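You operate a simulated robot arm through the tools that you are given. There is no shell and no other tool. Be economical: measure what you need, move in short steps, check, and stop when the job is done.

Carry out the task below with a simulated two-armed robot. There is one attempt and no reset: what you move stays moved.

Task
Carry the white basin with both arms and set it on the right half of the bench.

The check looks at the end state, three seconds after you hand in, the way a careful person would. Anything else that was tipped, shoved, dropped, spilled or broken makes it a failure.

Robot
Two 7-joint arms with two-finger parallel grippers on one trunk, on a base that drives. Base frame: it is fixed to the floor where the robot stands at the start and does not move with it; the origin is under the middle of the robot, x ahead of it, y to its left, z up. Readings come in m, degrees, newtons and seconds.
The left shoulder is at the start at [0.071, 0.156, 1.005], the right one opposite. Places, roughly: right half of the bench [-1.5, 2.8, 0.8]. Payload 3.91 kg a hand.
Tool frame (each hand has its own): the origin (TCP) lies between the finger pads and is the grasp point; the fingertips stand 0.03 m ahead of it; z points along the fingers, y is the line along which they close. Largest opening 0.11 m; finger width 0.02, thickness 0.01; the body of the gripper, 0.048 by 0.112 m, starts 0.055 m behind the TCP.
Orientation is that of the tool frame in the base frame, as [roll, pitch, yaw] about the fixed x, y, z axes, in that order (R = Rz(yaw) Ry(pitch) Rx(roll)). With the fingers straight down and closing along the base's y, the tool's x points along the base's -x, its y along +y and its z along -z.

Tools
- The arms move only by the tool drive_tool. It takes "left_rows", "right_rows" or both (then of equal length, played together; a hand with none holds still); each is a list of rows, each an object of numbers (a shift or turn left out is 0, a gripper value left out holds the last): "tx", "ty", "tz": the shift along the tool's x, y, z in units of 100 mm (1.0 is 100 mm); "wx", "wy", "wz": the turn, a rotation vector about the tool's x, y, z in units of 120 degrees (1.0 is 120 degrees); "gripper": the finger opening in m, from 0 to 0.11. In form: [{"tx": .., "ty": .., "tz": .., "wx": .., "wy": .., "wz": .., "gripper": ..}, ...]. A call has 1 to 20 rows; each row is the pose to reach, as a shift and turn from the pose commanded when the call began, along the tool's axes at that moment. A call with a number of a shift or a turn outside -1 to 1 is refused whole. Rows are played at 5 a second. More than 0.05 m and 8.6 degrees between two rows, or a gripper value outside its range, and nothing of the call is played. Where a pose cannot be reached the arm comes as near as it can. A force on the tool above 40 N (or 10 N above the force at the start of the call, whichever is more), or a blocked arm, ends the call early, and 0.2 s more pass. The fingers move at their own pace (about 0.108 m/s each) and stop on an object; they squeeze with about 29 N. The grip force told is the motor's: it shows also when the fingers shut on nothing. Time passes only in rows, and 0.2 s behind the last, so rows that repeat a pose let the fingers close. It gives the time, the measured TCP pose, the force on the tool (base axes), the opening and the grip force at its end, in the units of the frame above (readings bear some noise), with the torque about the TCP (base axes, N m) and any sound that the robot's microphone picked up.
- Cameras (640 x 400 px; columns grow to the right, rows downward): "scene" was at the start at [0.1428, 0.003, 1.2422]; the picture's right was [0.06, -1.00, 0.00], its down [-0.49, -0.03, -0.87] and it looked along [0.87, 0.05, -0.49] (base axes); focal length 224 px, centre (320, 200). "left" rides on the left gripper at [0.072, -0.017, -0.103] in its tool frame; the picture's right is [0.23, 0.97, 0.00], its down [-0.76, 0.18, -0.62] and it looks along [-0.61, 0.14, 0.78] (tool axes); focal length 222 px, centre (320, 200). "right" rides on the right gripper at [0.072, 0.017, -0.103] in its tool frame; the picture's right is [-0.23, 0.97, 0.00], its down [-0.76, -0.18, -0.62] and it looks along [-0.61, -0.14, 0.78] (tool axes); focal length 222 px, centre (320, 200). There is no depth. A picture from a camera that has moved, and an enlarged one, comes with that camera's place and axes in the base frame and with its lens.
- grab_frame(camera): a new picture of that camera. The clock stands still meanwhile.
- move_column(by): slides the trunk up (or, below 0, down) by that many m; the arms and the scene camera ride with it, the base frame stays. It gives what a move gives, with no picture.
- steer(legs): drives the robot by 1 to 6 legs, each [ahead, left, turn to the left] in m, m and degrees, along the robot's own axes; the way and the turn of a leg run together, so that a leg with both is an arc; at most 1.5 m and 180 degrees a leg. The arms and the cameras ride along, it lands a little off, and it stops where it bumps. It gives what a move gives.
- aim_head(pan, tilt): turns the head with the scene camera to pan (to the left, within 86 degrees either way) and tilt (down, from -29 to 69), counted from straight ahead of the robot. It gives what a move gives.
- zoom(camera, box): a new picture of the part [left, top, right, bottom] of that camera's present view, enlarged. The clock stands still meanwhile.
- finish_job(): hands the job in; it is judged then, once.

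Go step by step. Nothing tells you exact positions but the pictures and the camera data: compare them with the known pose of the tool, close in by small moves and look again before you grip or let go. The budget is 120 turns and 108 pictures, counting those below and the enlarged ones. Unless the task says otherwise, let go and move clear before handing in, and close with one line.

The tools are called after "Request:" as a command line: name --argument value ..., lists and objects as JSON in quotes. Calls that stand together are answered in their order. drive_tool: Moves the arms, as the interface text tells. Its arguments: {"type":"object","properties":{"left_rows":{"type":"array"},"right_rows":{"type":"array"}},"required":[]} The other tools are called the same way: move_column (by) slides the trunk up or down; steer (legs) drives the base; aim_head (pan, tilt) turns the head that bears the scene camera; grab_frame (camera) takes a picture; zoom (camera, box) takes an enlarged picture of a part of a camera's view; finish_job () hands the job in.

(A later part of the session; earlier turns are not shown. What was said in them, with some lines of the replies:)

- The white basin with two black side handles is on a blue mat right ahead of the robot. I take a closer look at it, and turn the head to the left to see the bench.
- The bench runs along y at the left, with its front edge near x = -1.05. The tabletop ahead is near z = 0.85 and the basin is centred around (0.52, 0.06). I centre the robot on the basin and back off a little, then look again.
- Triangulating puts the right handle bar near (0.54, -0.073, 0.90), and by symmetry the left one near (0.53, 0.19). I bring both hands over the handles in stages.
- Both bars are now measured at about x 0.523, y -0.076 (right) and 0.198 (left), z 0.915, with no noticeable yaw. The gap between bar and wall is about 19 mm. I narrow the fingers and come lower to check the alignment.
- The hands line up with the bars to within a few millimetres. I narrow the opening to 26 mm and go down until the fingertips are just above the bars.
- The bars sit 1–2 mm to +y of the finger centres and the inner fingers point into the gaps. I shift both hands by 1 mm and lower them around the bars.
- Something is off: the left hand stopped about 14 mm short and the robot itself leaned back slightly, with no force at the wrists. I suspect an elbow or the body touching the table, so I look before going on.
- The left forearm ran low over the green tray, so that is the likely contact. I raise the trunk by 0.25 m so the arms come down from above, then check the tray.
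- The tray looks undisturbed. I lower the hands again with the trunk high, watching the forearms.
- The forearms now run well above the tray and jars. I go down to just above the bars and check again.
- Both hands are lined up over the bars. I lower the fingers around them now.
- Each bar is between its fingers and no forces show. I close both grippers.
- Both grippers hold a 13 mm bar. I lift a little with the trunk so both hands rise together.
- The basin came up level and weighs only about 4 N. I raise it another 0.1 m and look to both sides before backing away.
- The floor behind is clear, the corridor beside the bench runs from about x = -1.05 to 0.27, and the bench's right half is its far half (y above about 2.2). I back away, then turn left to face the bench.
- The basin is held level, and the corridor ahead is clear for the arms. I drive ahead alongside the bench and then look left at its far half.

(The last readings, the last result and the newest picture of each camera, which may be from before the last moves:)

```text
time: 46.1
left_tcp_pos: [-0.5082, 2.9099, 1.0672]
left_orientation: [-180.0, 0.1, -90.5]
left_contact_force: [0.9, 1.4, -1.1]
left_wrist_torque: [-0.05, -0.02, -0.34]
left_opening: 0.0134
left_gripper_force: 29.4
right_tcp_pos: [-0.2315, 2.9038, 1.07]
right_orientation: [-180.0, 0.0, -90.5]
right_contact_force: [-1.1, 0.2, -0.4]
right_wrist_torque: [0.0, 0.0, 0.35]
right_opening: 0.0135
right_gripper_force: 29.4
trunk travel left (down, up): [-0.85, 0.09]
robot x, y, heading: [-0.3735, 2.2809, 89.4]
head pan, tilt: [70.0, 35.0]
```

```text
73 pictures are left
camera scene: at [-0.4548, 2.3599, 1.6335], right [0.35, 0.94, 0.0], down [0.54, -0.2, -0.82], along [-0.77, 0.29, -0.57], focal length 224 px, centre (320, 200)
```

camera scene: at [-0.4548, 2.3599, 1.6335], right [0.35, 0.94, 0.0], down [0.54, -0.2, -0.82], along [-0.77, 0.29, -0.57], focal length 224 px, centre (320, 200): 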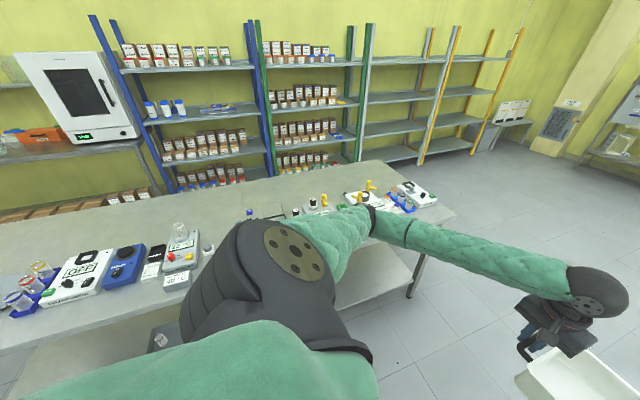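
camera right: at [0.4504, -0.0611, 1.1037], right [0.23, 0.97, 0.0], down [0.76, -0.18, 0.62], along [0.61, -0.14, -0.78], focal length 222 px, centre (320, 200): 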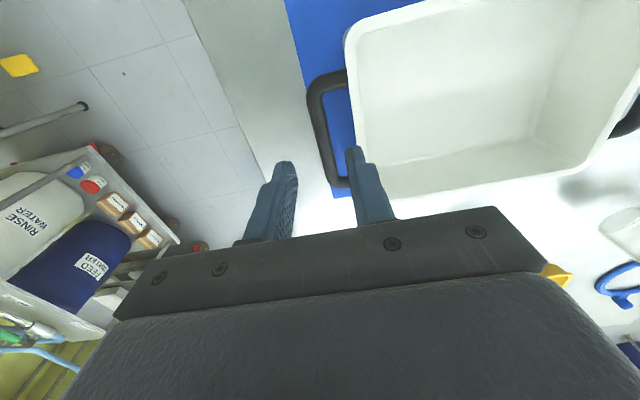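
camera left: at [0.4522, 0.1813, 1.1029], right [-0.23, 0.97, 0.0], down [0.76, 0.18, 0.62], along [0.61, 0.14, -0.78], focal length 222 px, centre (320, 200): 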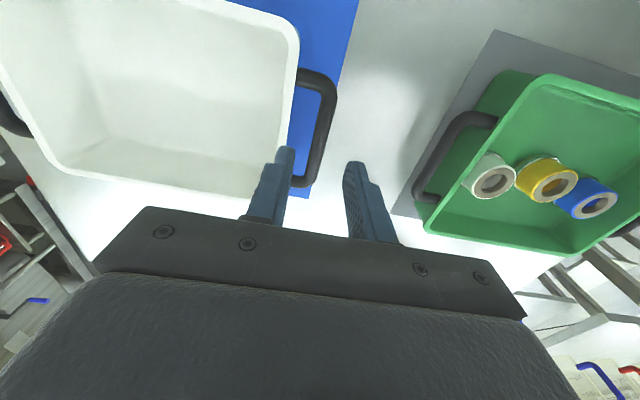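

The bench's back half looks empty while its front strip is full of items. I strafe a little away from the bench, raise the trunk and turn to face it so I can see the right half squarely.

Request:
move_column --by 0.08

Request:
steer --legs '[[0.3, -0.12, 0], [0, 0, 90]]'

Request:
aim_head --pan 0 --tilt 30

Request:
grab_frame --camera "scene"

```text
time: 47.3
left_tcp_pos: [-0.5075, 2.9092, 1.1484]
left_orientation: [-180.0, -0.1, -90.7]
left_contact_force: [0.5, 0.0, -0.5]
left_wrist_torque: [0.02, 0.02, -0.32]
left_opening: 0.0132
left_gripper_force: 28.8
right_tcp_pos: [-0.2302, 2.9051, 1.1491]
right_orientation: [-179.9, 0.0, -90.6]
right_contact_force: [-1.0, -1.0, -1.8]
right_wrist_torque: [-0.07, 0.0, 0.34]
right_opening: 0.0132
right_gripper_force: 28.7
trunk travel left (down, up): [-0.93, 0.01]
robot x, y, heading: [-0.3722, 2.2802, 89.3]
head pan, tilt: [70.0, 35.0]
```

```text
time: 53.3
left_tcp_pos: [-0.8795, 2.4444, 1.1476]
left_orientation: [-180.0, 0.0, -0.3]
left_contact_force: [0.3, -0.1, -1.0]
left_wrist_torque: [-0.01, -0.03, -0.33]
left_opening: 0.0134
left_gripper_force: 28.6
right_tcp_pos: [-0.8768, 2.7201, 1.1494]
right_orientation: [180.0, 0.0, -0.4]
right_contact_force: [-0.3, -0.2, -1.2]
right_wrist_torque: [0.01, 0.0, 0.33]
right_opening: 0.0134
right_gripper_force: 28.6
trunk travel left (down, up): [-0.93, 0.01]
robot x, y, heading: [-0.2546, 2.5804, 179.7]
head pan, tilt: [70.0, 35.0]
```

```text
time: 54.7
left_tcp_pos: [-0.8786, 2.4438, 1.148]
left_orientation: [180.0, 0.0, -0.3]
left_contact_force: [-0.2, 0.6, -1.2]
left_wrist_torque: [0.01, -0.04, -0.32]
left_opening: 0.0134
left_gripper_force: 29.4
right_tcp_pos: [-0.876, 2.7201, 1.1482]
right_orientation: [179.9, 0.0, -0.4]
right_contact_force: [0.3, -1.7, -0.5]
right_wrist_torque: [-0.01, -0.03, 0.36]
right_opening: 0.0135
right_gripper_force: 29.2
trunk travel left (down, up): [-0.93, 0.01]
robot x, y, heading: [-0.248, 2.5761, 179.8]
head pan, tilt: [0.0, 30.0]
```

```text
72 pictures are left
camera scene: at [-0.3911, 2.5784, 1.7213], right [0.01, 1.0, 0.0], down [0.5, 0.0, -0.87], along [-0.87, 0.0, -0.5], focal length 224 px, centre (320, 200)
```

scene: 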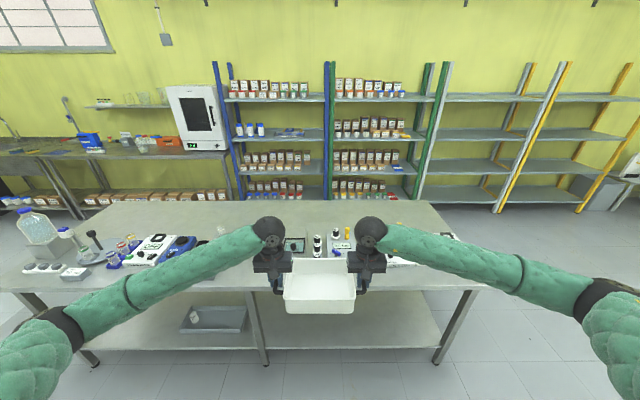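

I'm facing the bench; items stand along its middle and front. I look with the zoom and the hand cameras to map the free space.

Request:
zoom --camera "scene" --box '[200, 180, 500, 300]'

Request:
grab_frame --camera "right"

Request:
grab_frame --camera "left"

```text
2.13 times, centred on (350, 240) of scene
camera zoom: at [-0.3911, 2.5784, 1.7213], right [0.01, 1.0, 0.0], down [0.5, 0.0, -0.87], along [-0.87, 0.0, -0.5], focal length 477 px, centre (256, 115)
```

zoom: 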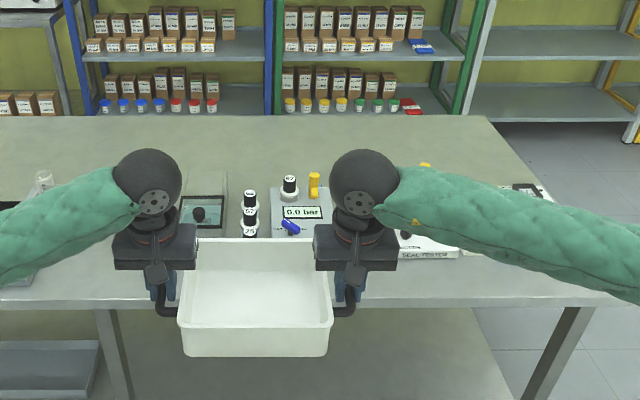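

```text
70 pictures are left
camera right: at [-0.8035, 2.7021, 1.2519], right [-0.23, -0.97, 0.0], down [-0.76, 0.18, 0.62], along [-0.61, 0.15, -0.78], focal length 222 px, centre (320, 200)
```

right: 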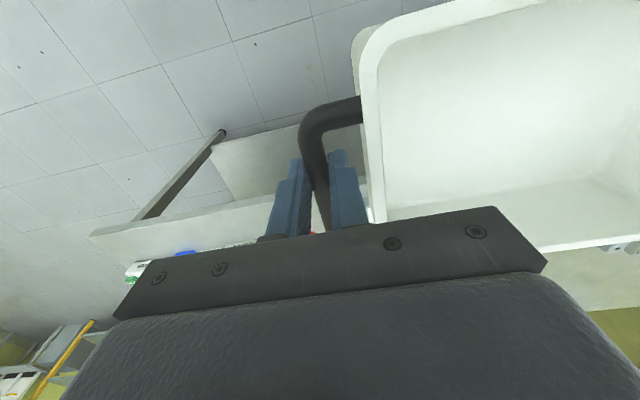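

```text
69 pictures are left
camera left: at [-0.8071, 2.4597, 1.2506], right [0.22, -0.98, 0.0], down [-0.76, -0.17, 0.62], along [-0.61, -0.14, -0.78], focal length 222 px, centre (320, 200)
```

left: 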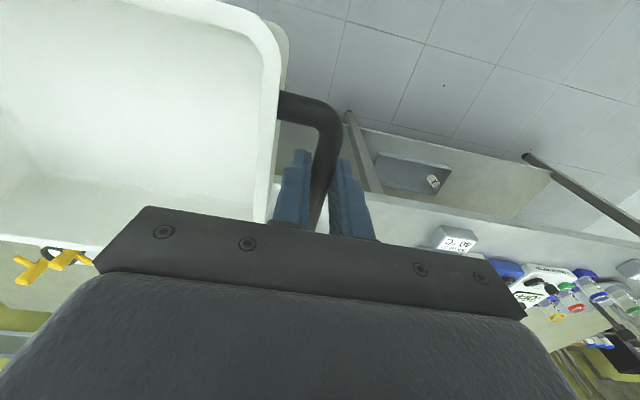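

The bench spans about x -1.90 to -1.10 and ends at y 3.4. Items fill x -1.24 to -1.5, so the free spot is the back strip, and I'll aim for the basin centre at (-1.65, 2.75). I lift the hands 5 cm more, strafe right and creep closer.

Request:
drive_tool --left_rows '[{"tz": -0.15}, {"tz": -0.3}, {"tz": -0.5}, {"tz": -0.5}]' --right_rows '[{"tz": -0.15}, {"tz": -0.3}, {"tz": -0.5}, {"tz": -0.5}]'

Request:
steer --legs '[[0, -0.17, 0], [0.28, 0, 0]]'

Request:
grab_frame --camera "scene"

Request:
grab_frame --camera "right"

Request:
grab_frame --camera "left"

```text
time: 55.7
left_tcp_pos: [-0.8791, 2.444, 1.1972]
left_orientation: [-179.9, 0.0, -0.4]
left_contact_force: [-0.7, 6.4, -1.8]
left_wrist_torque: [0.06, 0.01, -0.29]
left_opening: 0.0133
left_gripper_force: 29.0
right_tcp_pos: [-0.8763, 2.72, 1.1997]
right_orientation: [180.0, 0.0, -0.4]
right_contact_force: [0.0, -6.7, -1.3]
right_wrist_torque: [-0.11, -0.09, 0.39]
right_opening: 0.0136
right_gripper_force: 29.2
trunk travel left (down, up): [-0.93, 0.01]
robot x, y, heading: [-0.2504, 2.579, 179.6]
head pan, tilt: [0.0, 30.0]
```

```text
time: 58.7
left_tcp_pos: [-1.1598, 2.6149, 1.1982]
left_orientation: [179.9, -0.1, -0.4]
left_contact_force: [-0.6, 15.3, -0.9]
left_wrist_torque: [0.25, -0.02, -0.27]
left_opening: 0.0134
left_gripper_force: 29.1
right_tcp_pos: [-1.1562, 2.8912, 1.1997]
right_orientation: [180.0, 0.0, -0.3]
right_contact_force: [0.3, -15.2, -0.7]
right_wrist_torque: [-0.26, -0.02, 0.39]
right_opening: 0.0135
right_gripper_force: 29.2
trunk travel left (down, up): [-0.93, 0.01]
robot x, y, heading: [-0.5314, 2.7538, 179.8]
head pan, tilt: [0.0, 30.0]
```

```text
68 pictures are left
camera scene: at [-0.6717, 2.7495, 1.7215], right [0.01, 1.0, 0.0], down [0.5, 0.0, -0.87], along [-0.87, 0.01, -0.5], focal length 224 px, centre (320, 200)
```

scene: 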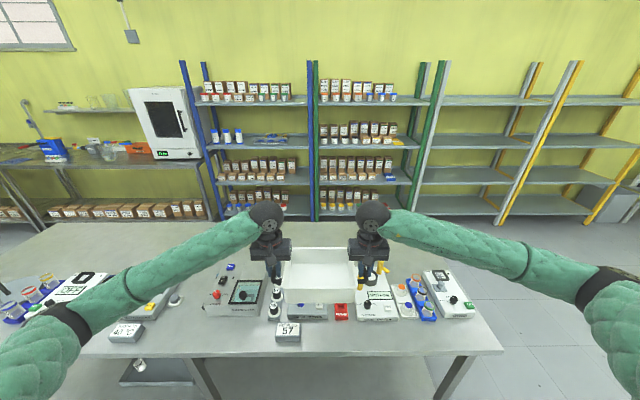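

```text
67 pictures are left
camera right: at [-1.0841, 2.8734, 1.3027], right [-0.23, -0.97, 0.0], down [-0.76, 0.18, 0.62], along [-0.61, 0.14, -0.78], focal length 222 px, centre (320, 200)
```

right: 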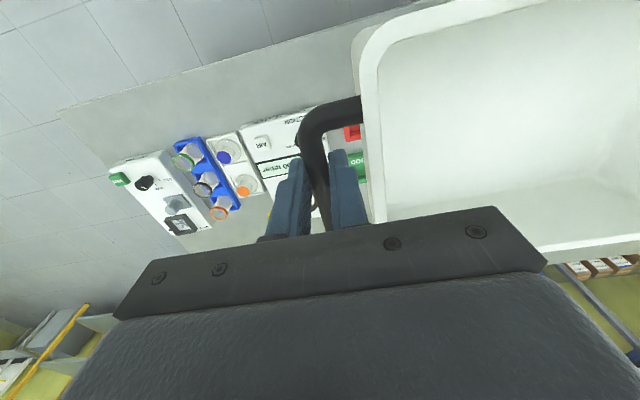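

```text
66 pictures are left
camera left: at [-1.0874, 2.6307, 1.3008], right [0.22, -0.98, 0.0], down [-0.76, -0.17, 0.62], along [-0.61, -0.14, -0.78], focal length 222 px, centre (320, 200)
```

left: 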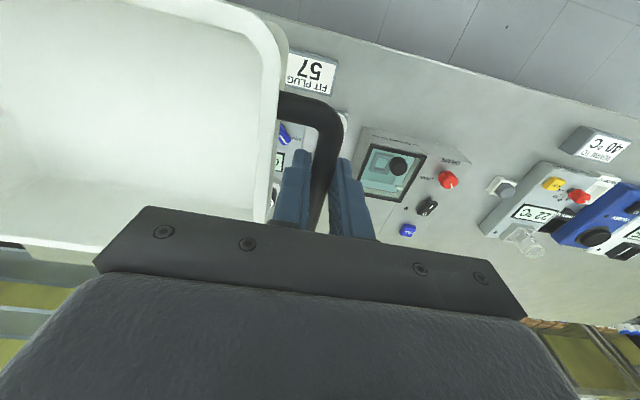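

The back strip behind the instruments is clear, and the bench top triangulates to z ≈ 0.852, the same height as the table. The hands pull slightly against each other (15 N), so I ease them together by 1 mm each and then drive closer.

Request:
drive_tool --left_rows '[{"ty": -0.01}, {"ty": -0.01}]' --right_rows '[{"ty": 0.01}, {"ty": 0.01}]'

Request:
steer --legs '[[0.2, 0, 0]]'

Request:
grab_frame --camera "scene"

```text
time: 59.3
left_tcp_pos: [-1.1601, 2.615, 1.1966]
left_orientation: [-180.0, -0.1, -0.3]
left_contact_force: [-0.4, -17.1, -1.3]
left_wrist_torque: [-0.24, -0.04, -0.35]
left_opening: 0.0133
left_gripper_force: 28.9
right_tcp_pos: [-1.157, 2.892, 1.198]
right_orientation: [-179.9, 0.0, -0.4]
right_contact_force: [0.5, 15.8, -0.9]
right_wrist_torque: [0.29, -0.03, 0.43]
right_opening: 0.0133
right_gripper_force: 28.7
trunk travel left (down, up): [-0.93, 0.01]
robot x, y, heading: [-0.5338, 2.7494, 179.5]
head pan, tilt: [0.0, 30.0]
```

```text
time: 61.4
left_tcp_pos: [-1.3602, 2.6169, 1.1975]
left_orientation: [179.9, 0.0, -0.3]
left_contact_force: [0.5, 1.0, -0.8]
left_wrist_torque: [0.02, -0.15, -0.35]
left_opening: 0.0132
left_gripper_force: 28.6
right_tcp_pos: [-1.355, 2.8931, 1.2005]
right_orientation: [-179.8, 0.0, -0.5]
right_contact_force: [0.0, -1.3, -0.8]
right_wrist_torque: [0.0, 0.15, 0.34]
right_opening: 0.0134
right_gripper_force: 29.2
trunk travel left (down, up): [-0.93, 0.01]
robot x, y, heading: [-0.7354, 2.7513, 179.6]
head pan, tilt: [0.0, 30.0]
stopped in leg 1: the force on the tool passed its limit at 41 N (the readings are from after the stop); the commanded pose is now the measured one
```

```text
65 pictures are left
camera scene: at [-0.8704, 2.751, 1.7216], right [0.01, 1.0, 0.0], down [0.5, 0.0, -0.87], along [-0.87, 0.01, -0.5], focal length 224 px, centre (320, 200)
```

scene: 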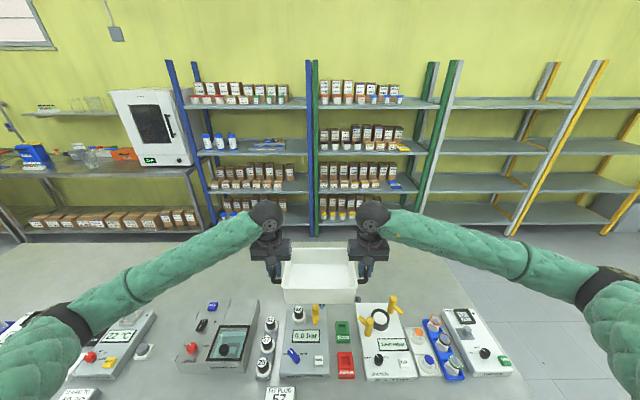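

Robot stands at x -0.735 and the internal force has relaxed to near zero. I now reach forward with both arms in small equal steps.

Request:
drive_tool --left_rows '[{"tx": -0.12}, {"tx": -0.24}, {"tx": -0.36}, {"tx": -0.48}, {"tx": -0.6}, {"tx": -0.72}, {"tx": -0.84}, {"tx": -0.96}, {"tx": -0.96}]' --right_rows '[{"tx": -0.12}, {"tx": -0.24}, {"tx": -0.36}, {"tx": -0.48}, {"tx": -0.6}, {"tx": -0.72}, {"tx": -0.84}, {"tx": -0.96}, {"tx": -0.96}]'

```text
time: 63.4
left_tcp_pos: [-1.4568, 2.6168, 1.1973]
left_orientation: [179.9, -0.1, -0.2]
left_contact_force: [-1.0, 0.8, -1.7]
left_wrist_torque: [0.01, -0.03, -0.31]
left_opening: 0.0129
left_gripper_force: 28.7
right_tcp_pos: [-1.4528, 2.8933, 1.1988]
right_orientation: [-179.9, 0.0, -0.4]
right_contact_force: [-0.4, -0.4, -1.2]
right_wrist_torque: [-0.01, -0.02, 0.37]
right_opening: 0.0135
right_gripper_force: 28.2
trunk travel left (down, up): [-0.93, 0.01]
robot x, y, heading: [-0.733, 2.7532, 179.5]
head pan, tilt: [0.0, 30.0]
```

That went smoothly with no internal force, so I continue reaching.

Request:
drive_tool --left_rows '[{"tx": -0.12}, {"tx": -0.24}, {"tx": -0.36}, {"tx": -0.48}, {"tx": -0.6}, {"tx": -0.72}, {"tx": -0.84}, {"tx": -0.96}, {"tx": -0.96}]' --right_rows '[{"tx": -0.12}, {"tx": -0.24}, {"tx": -0.36}, {"tx": -0.48}, {"tx": -0.6}, {"tx": -0.72}, {"tx": -0.84}, {"tx": -0.96}, {"tx": -0.96}]'

Request:
grab_frame --camera "scene"

```text
time: 65.4
left_tcp_pos: [-1.5538, 2.6174, 1.1972]
left_orientation: [180.0, -0.1, -0.2]
left_contact_force: [-0.6, -0.3, -1.0]
left_wrist_torque: [-0.03, -0.29, -0.32]
left_opening: 0.0134
left_gripper_force: 28.7
right_tcp_pos: [-1.5492, 2.8933, 1.1986]
right_orientation: [-179.9, 0.0, -0.4]
right_contact_force: [0.9, -0.1, -1.7]
right_wrist_torque: [0.02, 0.26, 0.4]
right_opening: 0.0135
right_gripper_force: 28.8
trunk travel left (down, up): [-0.93, 0.01]
robot x, y, heading: [-0.7329, 2.7538, 179.5]
head pan, tilt: [0.0, 30.0]
```

```text
64 pictures are left
camera scene: at [-0.8732, 2.7509, 1.7213], right [0.01, 1.0, 0.0], down [0.5, 0.0, -0.87], along [-0.87, 0.01, -0.5], focal length 224 px, centre (320, 200)
```

scene: 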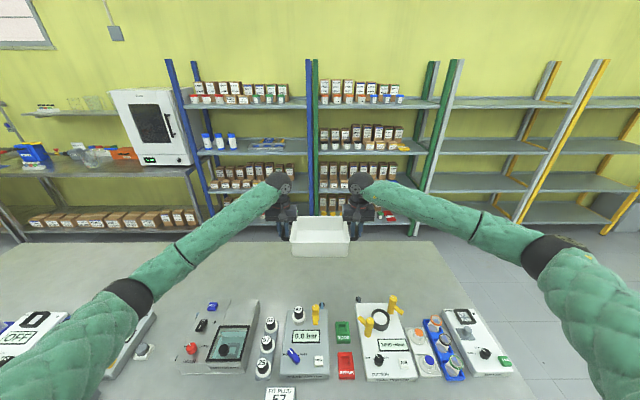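

The basin is now past the instruments, whose back edges are at about x -1.47. I reach another 9 cm to about x -1.64.

Request:
drive_tool --left_rows '[{"tx": -0.12}, {"tx": -0.24}, {"tx": -0.36}, {"tx": -0.48}, {"tx": -0.6}, {"tx": -0.72}, {"tx": -0.84}, {"tx": -0.9}, {"tx": -0.9}]' --right_rows '[{"tx": -0.12}, {"tx": -0.24}, {"tx": -0.36}, {"tx": -0.48}, {"tx": -0.6}, {"tx": -0.72}, {"tx": -0.84}, {"tx": -0.9}, {"tx": -0.9}]'

Request:
grab_frame --camera "scene"

Request:
grab_frame --camera "right"

```text
time: 67.4
left_tcp_pos: [-1.6426, 2.6178, 1.1979]
left_orientation: [179.8, -0.2, -0.3]
left_contact_force: [0.7, -1.0, -1.6]
left_wrist_torque: [-0.03, 0.17, -0.35]
left_opening: 0.0135
left_gripper_force: 29.7
right_tcp_pos: [-1.6385, 2.895, 1.198]
right_orientation: [-179.9, 0.0, -0.4]
right_contact_force: [-0.1, 1.4, -2.0]
right_wrist_torque: [0.01, -0.24, 0.36]
right_opening: 0.0133
right_gripper_force: 28.7
trunk travel left (down, up): [-0.93, 0.01]
robot x, y, heading: [-0.7359, 2.753, 179.8]
head pan, tilt: [0.0, 30.0]
```

```text
63 pictures are left
camera scene: at [-0.8735, 2.751, 1.7213], right [0.01, 1.0, 0.0], down [0.5, 0.0, -0.87], along [-0.87, 0.01, -0.5], focal length 224 px, centre (320, 200)
```

scene: 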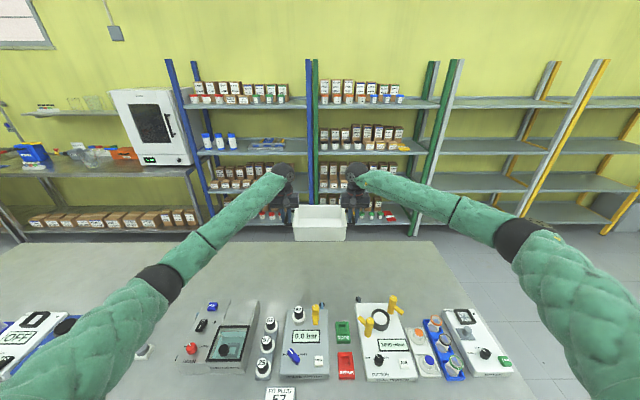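

```text
62 pictures are left
camera right: at [-1.5676, 2.8761, 1.3017], right [-0.23, -0.97, 0.0], down [-0.76, 0.18, 0.62], along [-0.61, 0.15, -0.78], focal length 222 px, centre (320, 200)
```

right: 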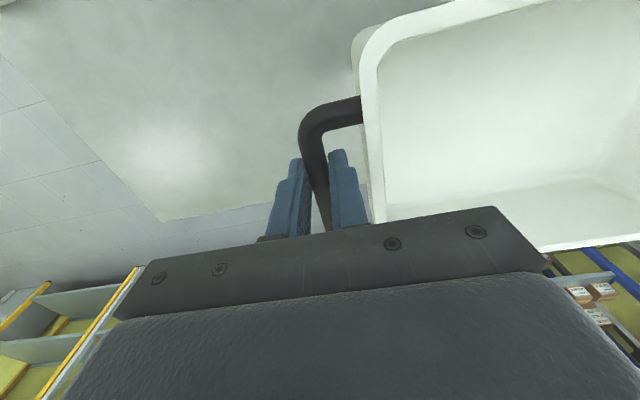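

The basin hangs over the clear back strip; its rear edge would be at about x -1.72 and the bench's back edge is at -1.885. I lower partly by trunk and partly by arms so the elbows stay high over the instruments.

Request:
move_column --by -0.12

Request:
drive_tool --left_rows '[{"tz": 0.12}, {"tz": 0.24}, {"tz": 0.36}, {"tz": 0.48}, {"tz": 0.6}, {"tz": 0.72}, {"tz": 0.84}, {"tz": 0.96}, {"tz": 0.96}]' --right_rows '[{"tz": 0.12}, {"tz": 0.24}, {"tz": 0.36}, {"tz": 0.48}, {"tz": 0.6}, {"tz": 0.72}, {"tz": 0.84}, {"tz": 0.96}, {"tz": 0.96}]'

Request:
grab_frame --camera "scene"

Request:
grab_frame --camera "left"

```text
time: 68.9
left_tcp_pos: [-1.6451, 2.619, 1.0766]
left_orientation: [-180.0, 0.0, -0.2]
left_contact_force: [0.9, 1.1, -0.3]
left_wrist_torque: [-0.03, -0.04, -0.33]
left_opening: 0.0134
left_gripper_force: 29.6
right_tcp_pos: [-1.6397, 2.8949, 1.0791]
right_orientation: [-179.9, -0.1, -0.4]
right_contact_force: [-0.1, -0.6, -1.5]
right_wrist_torque: [-0.03, 0.02, 0.34]
right_opening: 0.0132
right_gripper_force: 28.6
trunk travel left (down, up): [-0.81, 0.13]
robot x, y, heading: [-0.7342, 2.7562, 179.5]
head pan, tilt: [0.0, 30.0]
```

```text
time: 70.9
left_tcp_pos: [-1.6429, 2.6187, 0.9799]
left_orientation: [179.9, -0.1, -0.2]
left_contact_force: [0.8, 6.2, -1.1]
left_wrist_torque: [0.04, 0.05, -0.42]
left_opening: 0.0132
left_gripper_force: 28.8
right_tcp_pos: [-1.6383, 2.8946, 0.983]
right_orientation: [-179.8, -0.2, -0.4]
right_contact_force: [-0.5, -6.1, -1.0]
right_wrist_torque: [-0.08, -0.04, 0.3]
right_opening: 0.0132
right_gripper_force: 28.9
trunk travel left (down, up): [-0.81, 0.13]
robot x, y, heading: [-0.7379, 2.7553, 179.6]
head pan, tilt: [0.0, 30.0]
```

```text
61 pictures are left
camera scene: at [-0.8735, 2.751, 1.6013], right [0.01, 1.0, 0.0], down [0.5, 0.0, -0.87], along [-0.87, 0.01, -0.5], focal length 224 px, centre (320, 200)
```

scene: 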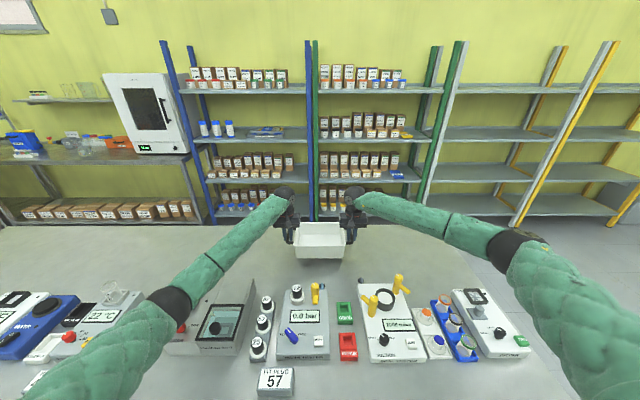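

```text
60 pictures are left
camera left: at [-1.5711, 2.6341, 1.0834], right [0.22, -0.98, 0.0], down [-0.76, -0.17, 0.62], along [-0.61, -0.14, -0.78], focal length 222 px, centre (320, 200)
```

left: 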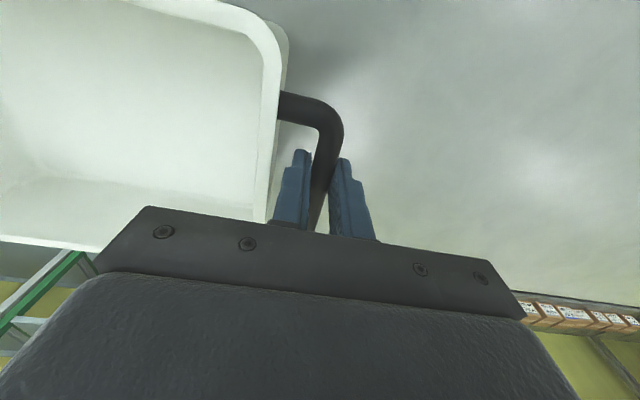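

Everything is clear and the basin is about 6 cm above the top. I lower further in small steps.

Request:
drive_tool --left_rows '[{"tz": 0.1}, {"tz": 0.2}, {"tz": 0.3}, {"tz": 0.4}, {"tz": 0.5}, {"tz": 0.5}]' --right_rows '[{"tz": 0.1}, {"tz": 0.2}, {"tz": 0.3}, {"tz": 0.4}, {"tz": 0.5}, {"tz": 0.5}]'

Request:
grab_frame --camera "scene"

```text
time: 72.3
left_tcp_pos: [-1.6432, 2.617, 0.9305]
left_orientation: [179.9, -0.1, -0.3]
left_contact_force: [-0.2, 4.8, -1.0]
left_wrist_torque: [0.11, 0.19, -0.28]
left_opening: 0.0135
left_gripper_force: 29.2
right_tcp_pos: [-1.6393, 2.8949, 0.9317]
right_orientation: [-179.9, -0.1, -0.4]
right_contact_force: [-0.6, -4.8, -1.7]
right_wrist_torque: [-0.08, -0.24, 0.39]
right_opening: 0.0132
right_gripper_force: 29.0
trunk travel left (down, up): [-0.81, 0.13]
robot x, y, heading: [-0.7336, 2.7542, 179.6]
head pan, tilt: [0.0, 30.0]
```

```text
59 pictures are left
camera scene: at [-0.8736, 2.7511, 1.6013], right [0.01, 1.0, 0.0], down [0.5, 0.0, -0.87], along [-0.87, 0.01, -0.5], focal length 224 px, centre (320, 200)
```

scene: 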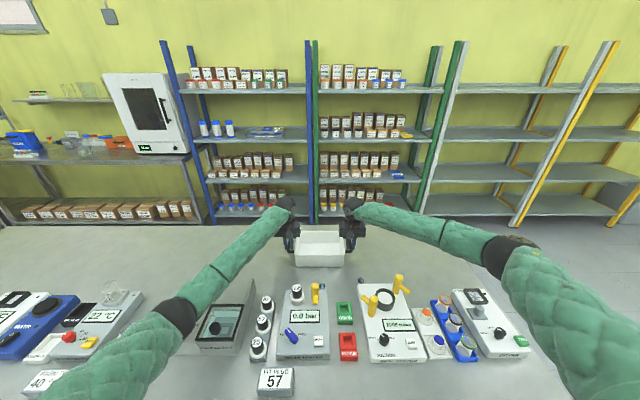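

About 1 cm remains; I go down in 2 mm steps watching for an upward force.

Request:
drive_tool --left_rows '[{"tz": 0.03}, {"tz": 0.06}, {"tz": 0.09}, {"tz": 0.1}, {"tz": 0.1}]' --right_rows '[{"tz": 0.03}, {"tz": 0.06}, {"tz": 0.09}, {"tz": 0.1}, {"tz": 0.1}]'

```text
time: 73.5
left_tcp_pos: [-1.6426, 2.618, 0.9237]
left_orientation: [180.0, 0.1, -0.3]
left_contact_force: [-4.8, 7.0, 20.6]
left_wrist_torque: [0.12, 0.08, -0.27]
left_opening: 0.0133
left_gripper_force: 28.8
right_tcp_pos: [-1.6372, 2.8952, 0.9258]
right_orientation: [180.0, 0.1, -0.4]
right_contact_force: [-5.8, -6.2, 20.0]
right_wrist_torque: [-0.11, 0.15, 0.25]
right_opening: 0.0137
right_gripper_force: 28.6
trunk travel left (down, up): [-0.81, 0.13]
robot x, y, heading: [-0.7361, 2.7525, 179.7]
head pan, tilt: [0.0, 30.0]
```

The basin has touched down at tool height about 0.924 with 20 N on each hand. I ease off 3 mm and check it visually.

Request:
drive_tool --left_rows '[{"tz": -0.015}, {"tz": -0.03}, {"tz": -0.03}]' --right_rows '[{"tz": -0.015}, {"tz": -0.03}, {"tz": -0.03}]'

Request:
zoom --camera "scene" --box '[250, 190, 400, 290]'

Request:
grab_frame --camera "right"

Request:
grab_frame --camera "left"

```text
time: 74.3
left_tcp_pos: [-1.6422, 2.618, 0.9241]
left_orientation: [179.9, -0.1, -0.3]
left_contact_force: [3.5, 9.3, 6.3]
left_wrist_torque: [0.1, 0.45, -0.36]
left_opening: 0.0132
left_gripper_force: 29.1
right_tcp_pos: [-1.6374, 2.8949, 0.9246]
right_orientation: [-179.9, -0.1, -0.3]
right_contact_force: [-0.4, -9.9, 5.7]
right_wrist_torque: [-0.14, 0.55, 0.34]
right_opening: 0.0132
right_gripper_force: 28.6
trunk travel left (down, up): [-0.81, 0.13]
robot x, y, heading: [-0.7349, 2.7523, 179.5]
head pan, tilt: [0.0, 30.0]
```

```text
4.00 times, centred on (325, 240) of scene
camera zoom: at [-0.8717, 2.751, 1.6011], right [0.01, 1.0, 0.0], down [0.5, 0.0, -0.87], along [-0.87, 0.01, -0.5], focal length 895 px, centre (300, 40)
```

zoom: 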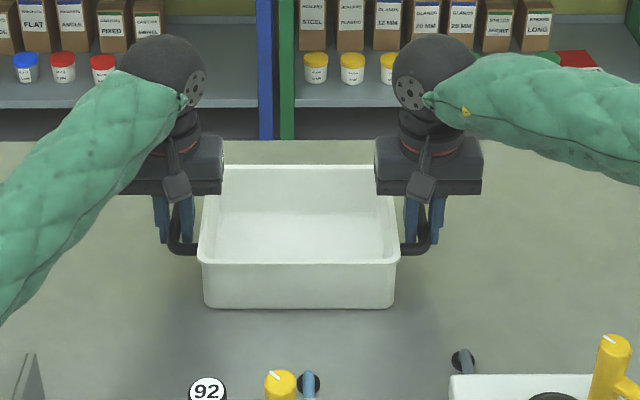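

```text
57 pictures are left
camera right: at [-1.5653, 2.8762, 1.0283], right [-0.23, -0.97, 0.0], down [-0.76, 0.18, 0.62], along [-0.6, 0.15, -0.78], focal length 222 px, centre (320, 200)
```

right: 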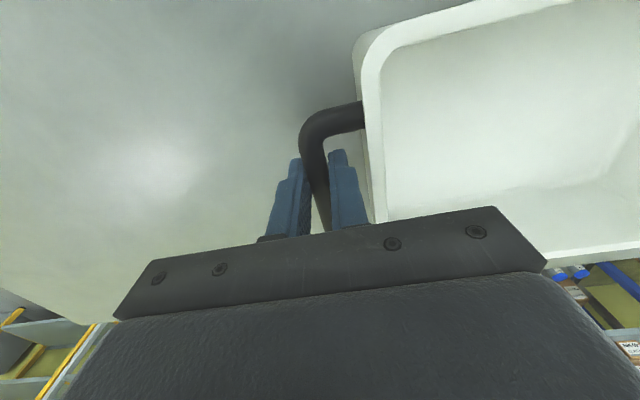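

```text
56 pictures are left
camera left: at [-1.5694, 2.634, 1.0262], right [0.22, -0.98, 0.0], down [-0.76, -0.17, 0.62], along [-0.61, -0.14, -0.78], focal length 222 px, centre (320, 200)
```

left: 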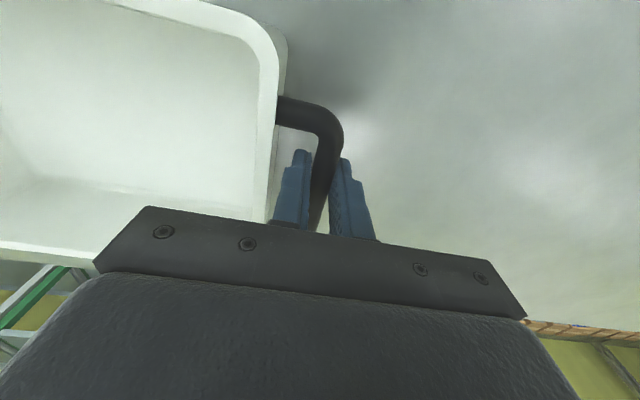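

The basin sits flat on the bench. I open the fingers just enough (26 mm, as before) and rise straight up.

Request:
drive_tool --left_rows '[{"gripper": 0.026}, {"gripper": 0.026}, {"gripper": 0.026}]' --right_rows '[{"gripper": 0.026}, {"gripper": 0.026}, {"gripper": 0.026}]'

Request:
zoom --camera "right" --box '[240, 80, 400, 240]'

Request:
zoom --camera "left" --box '[240, 80, 400, 240]'

```text
time: 75.1
left_tcp_pos: [-1.6444, 2.6168, 0.9233]
left_orientation: [179.9, -0.1, -0.3]
left_contact_force: [-0.2, 0.5, 0.4]
left_wrist_torque: [-0.01, -0.01, -0.01]
left_opening: 0.0259
left_gripper_force: 0.0
right_tcp_pos: [-1.6386, 2.8944, 0.9258]
right_orientation: [-179.9, -0.1, -0.5]
right_contact_force: [0.5, -0.1, -0.4]
right_wrist_torque: [0.03, 0.01, 0.02]
right_opening: 0.0259
right_gripper_force: 0.0
trunk travel left (down, up): [-0.81, 0.13]
robot x, y, heading: [-0.7306, 2.7519, 180.0]
head pan, tilt: [0.0, 30.0]
```

```text
2.50 times, centred on (320, 160) of right
camera zoom: at [-1.5672, 2.8767, 1.028], right [-0.23, -0.97, 0.0], down [-0.76, 0.18, 0.62], along [-0.6, 0.15, -0.78], focal length 555 px, centre (320, 300)
```

zoom: 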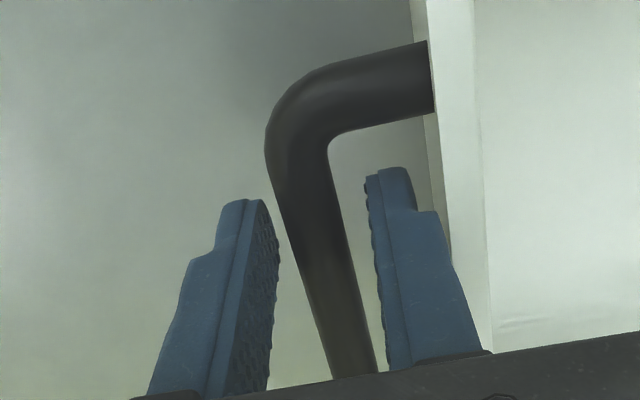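

```text
2.50 times, centred on (320, 160) of left
camera zoom: at [-1.5713, 2.6338, 1.026], right [0.22, -0.97, 0.0], down [-0.76, -0.17, 0.62], along [-0.61, -0.14, -0.78], focal length 555 px, centre (320, 300)
```

zoom: 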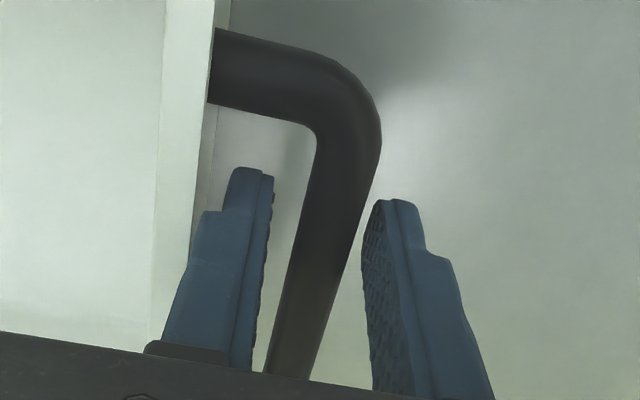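

Both bars are free between the open fingers. I rise with both hands together and then raise the trunk.

Request:
drive_tool --left_rows '[{"tz": -0.1}, {"tz": -0.2}, {"tz": -0.35}, {"tz": -0.5}, {"tz": -0.75}, {"tz": -1.0}, {"tz": -1.0}]' --right_rows '[{"tz": -0.1}, {"tz": -0.2}, {"tz": -0.35}, {"tz": -0.5}, {"tz": -0.75}, {"tz": -1.0}, {"tz": -1.0}]'

Request:
move_column --by 0.12

Request:
grab_frame --camera "scene"

```text
time: 76.7
left_tcp_pos: [-1.6443, 2.6176, 1.0229]
left_orientation: [179.9, -0.1, -0.3]
left_contact_force: [-0.2, 0.3, 0.1]
left_wrist_torque: [0.01, 0.0, 0.0]
left_opening: 0.0262
left_gripper_force: 0.2
right_tcp_pos: [-1.6393, 2.895, 1.0234]
right_orientation: [-179.9, -0.2, -0.4]
right_contact_force: [-0.2, -0.4, -0.5]
right_wrist_torque: [0.02, -0.02, 0.0]
right_opening: 0.0261
right_gripper_force: 0.0
trunk travel left (down, up): [-0.81, 0.13]
robot x, y, heading: [-0.7303, 2.7476, 179.7]
head pan, tilt: [0.0, 30.0]
```

```text
time: 78.2
left_tcp_pos: [-1.644, 2.619, 1.1431]
left_orientation: [179.9, -0.2, -0.3]
left_contact_force: [-0.1, -0.7, 0.4]
left_wrist_torque: [0.02, 0.01, -0.02]
left_opening: 0.026
left_gripper_force: 0.1
right_tcp_pos: [-1.6391, 2.8956, 1.1451]
right_orientation: [-179.9, -0.1, -0.4]
right_contact_force: [0.4, -0.6, -0.4]
right_wrist_torque: [-0.05, -0.02, -0.02]
right_opening: 0.026
right_gripper_force: 0.1
trunk travel left (down, up): [-0.93, 0.01]
robot x, y, heading: [-0.7364, 2.7534, 179.8]
head pan, tilt: [0.0, 30.0]
```

```text
53 pictures are left
camera scene: at [-0.8739, 2.7511, 1.7211], right [0.01, 1.0, 0.0], down [0.5, 0.0, -0.87], along [-0.87, 0.01, -0.5], focal length 224 px, centre (320, 200)
```

scene: 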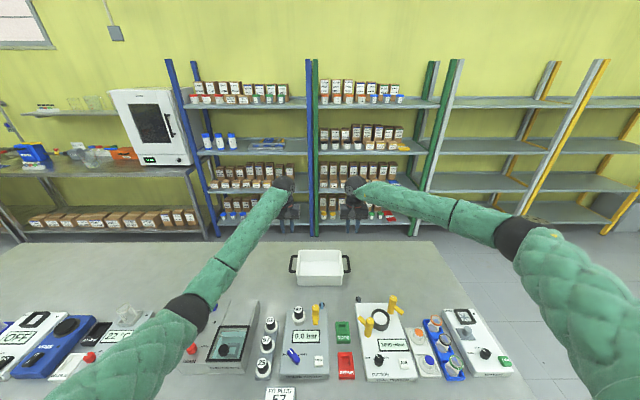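

The basin stands alone on the bench's right half and everything around it is unchanged. I back the robot away so the hands leave the bench area.

Request:
steer --legs '[[-0.42, 0, 0]]'

Request:
grab_frame --camera "scene"

```text
time: 80.7
left_tcp_pos: [-1.2297, 2.6171, 1.1422]
left_orientation: [179.8, -0.1, -0.4]
left_contact_force: [-0.5, -0.3, 0.1]
left_wrist_torque: [0.03, 0.0, -0.03]
left_opening: 0.0261
left_gripper_force: 0.1
right_tcp_pos: [-1.2249, 2.8937, 1.1449]
right_orientation: [-179.8, 0.0, -0.5]
right_contact_force: [0.2, 0.4, 0.4]
right_wrist_torque: [0.01, 0.01, 0.01]
right_opening: 0.026
right_gripper_force: 0.2
trunk travel left (down, up): [-0.93, 0.01]
robot x, y, heading: [-0.3209, 2.7512, 179.7]
head pan, tilt: [0.0, 30.0]
```

```text
52 pictures are left
camera scene: at [-0.4594, 2.7486, 1.7211], right [0.01, 1.0, 0.0], down [0.5, 0.0, -0.87], along [-0.87, 0.01, -0.5], focal length 224 px, centre (320, 200)
```

scene: 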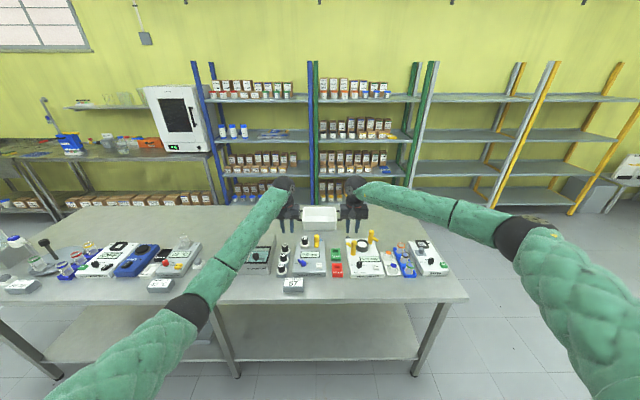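

The basin rests on the bench's right half, nothing else there has moved, and the hands are clear, so I hand in.

Request:
finish_job

```text
The job is handed in.
```

The white basin is on the right half of the bench, upright at about (-1.64, 2.76) behind the instruments. Both hands have let go and backed off, and nothing else looked tipped or moved in the last pictures. While I was first reaching for the basin, an arm may have briefly touched something near the green tray. The tray looked unchanged when I checked it right after.
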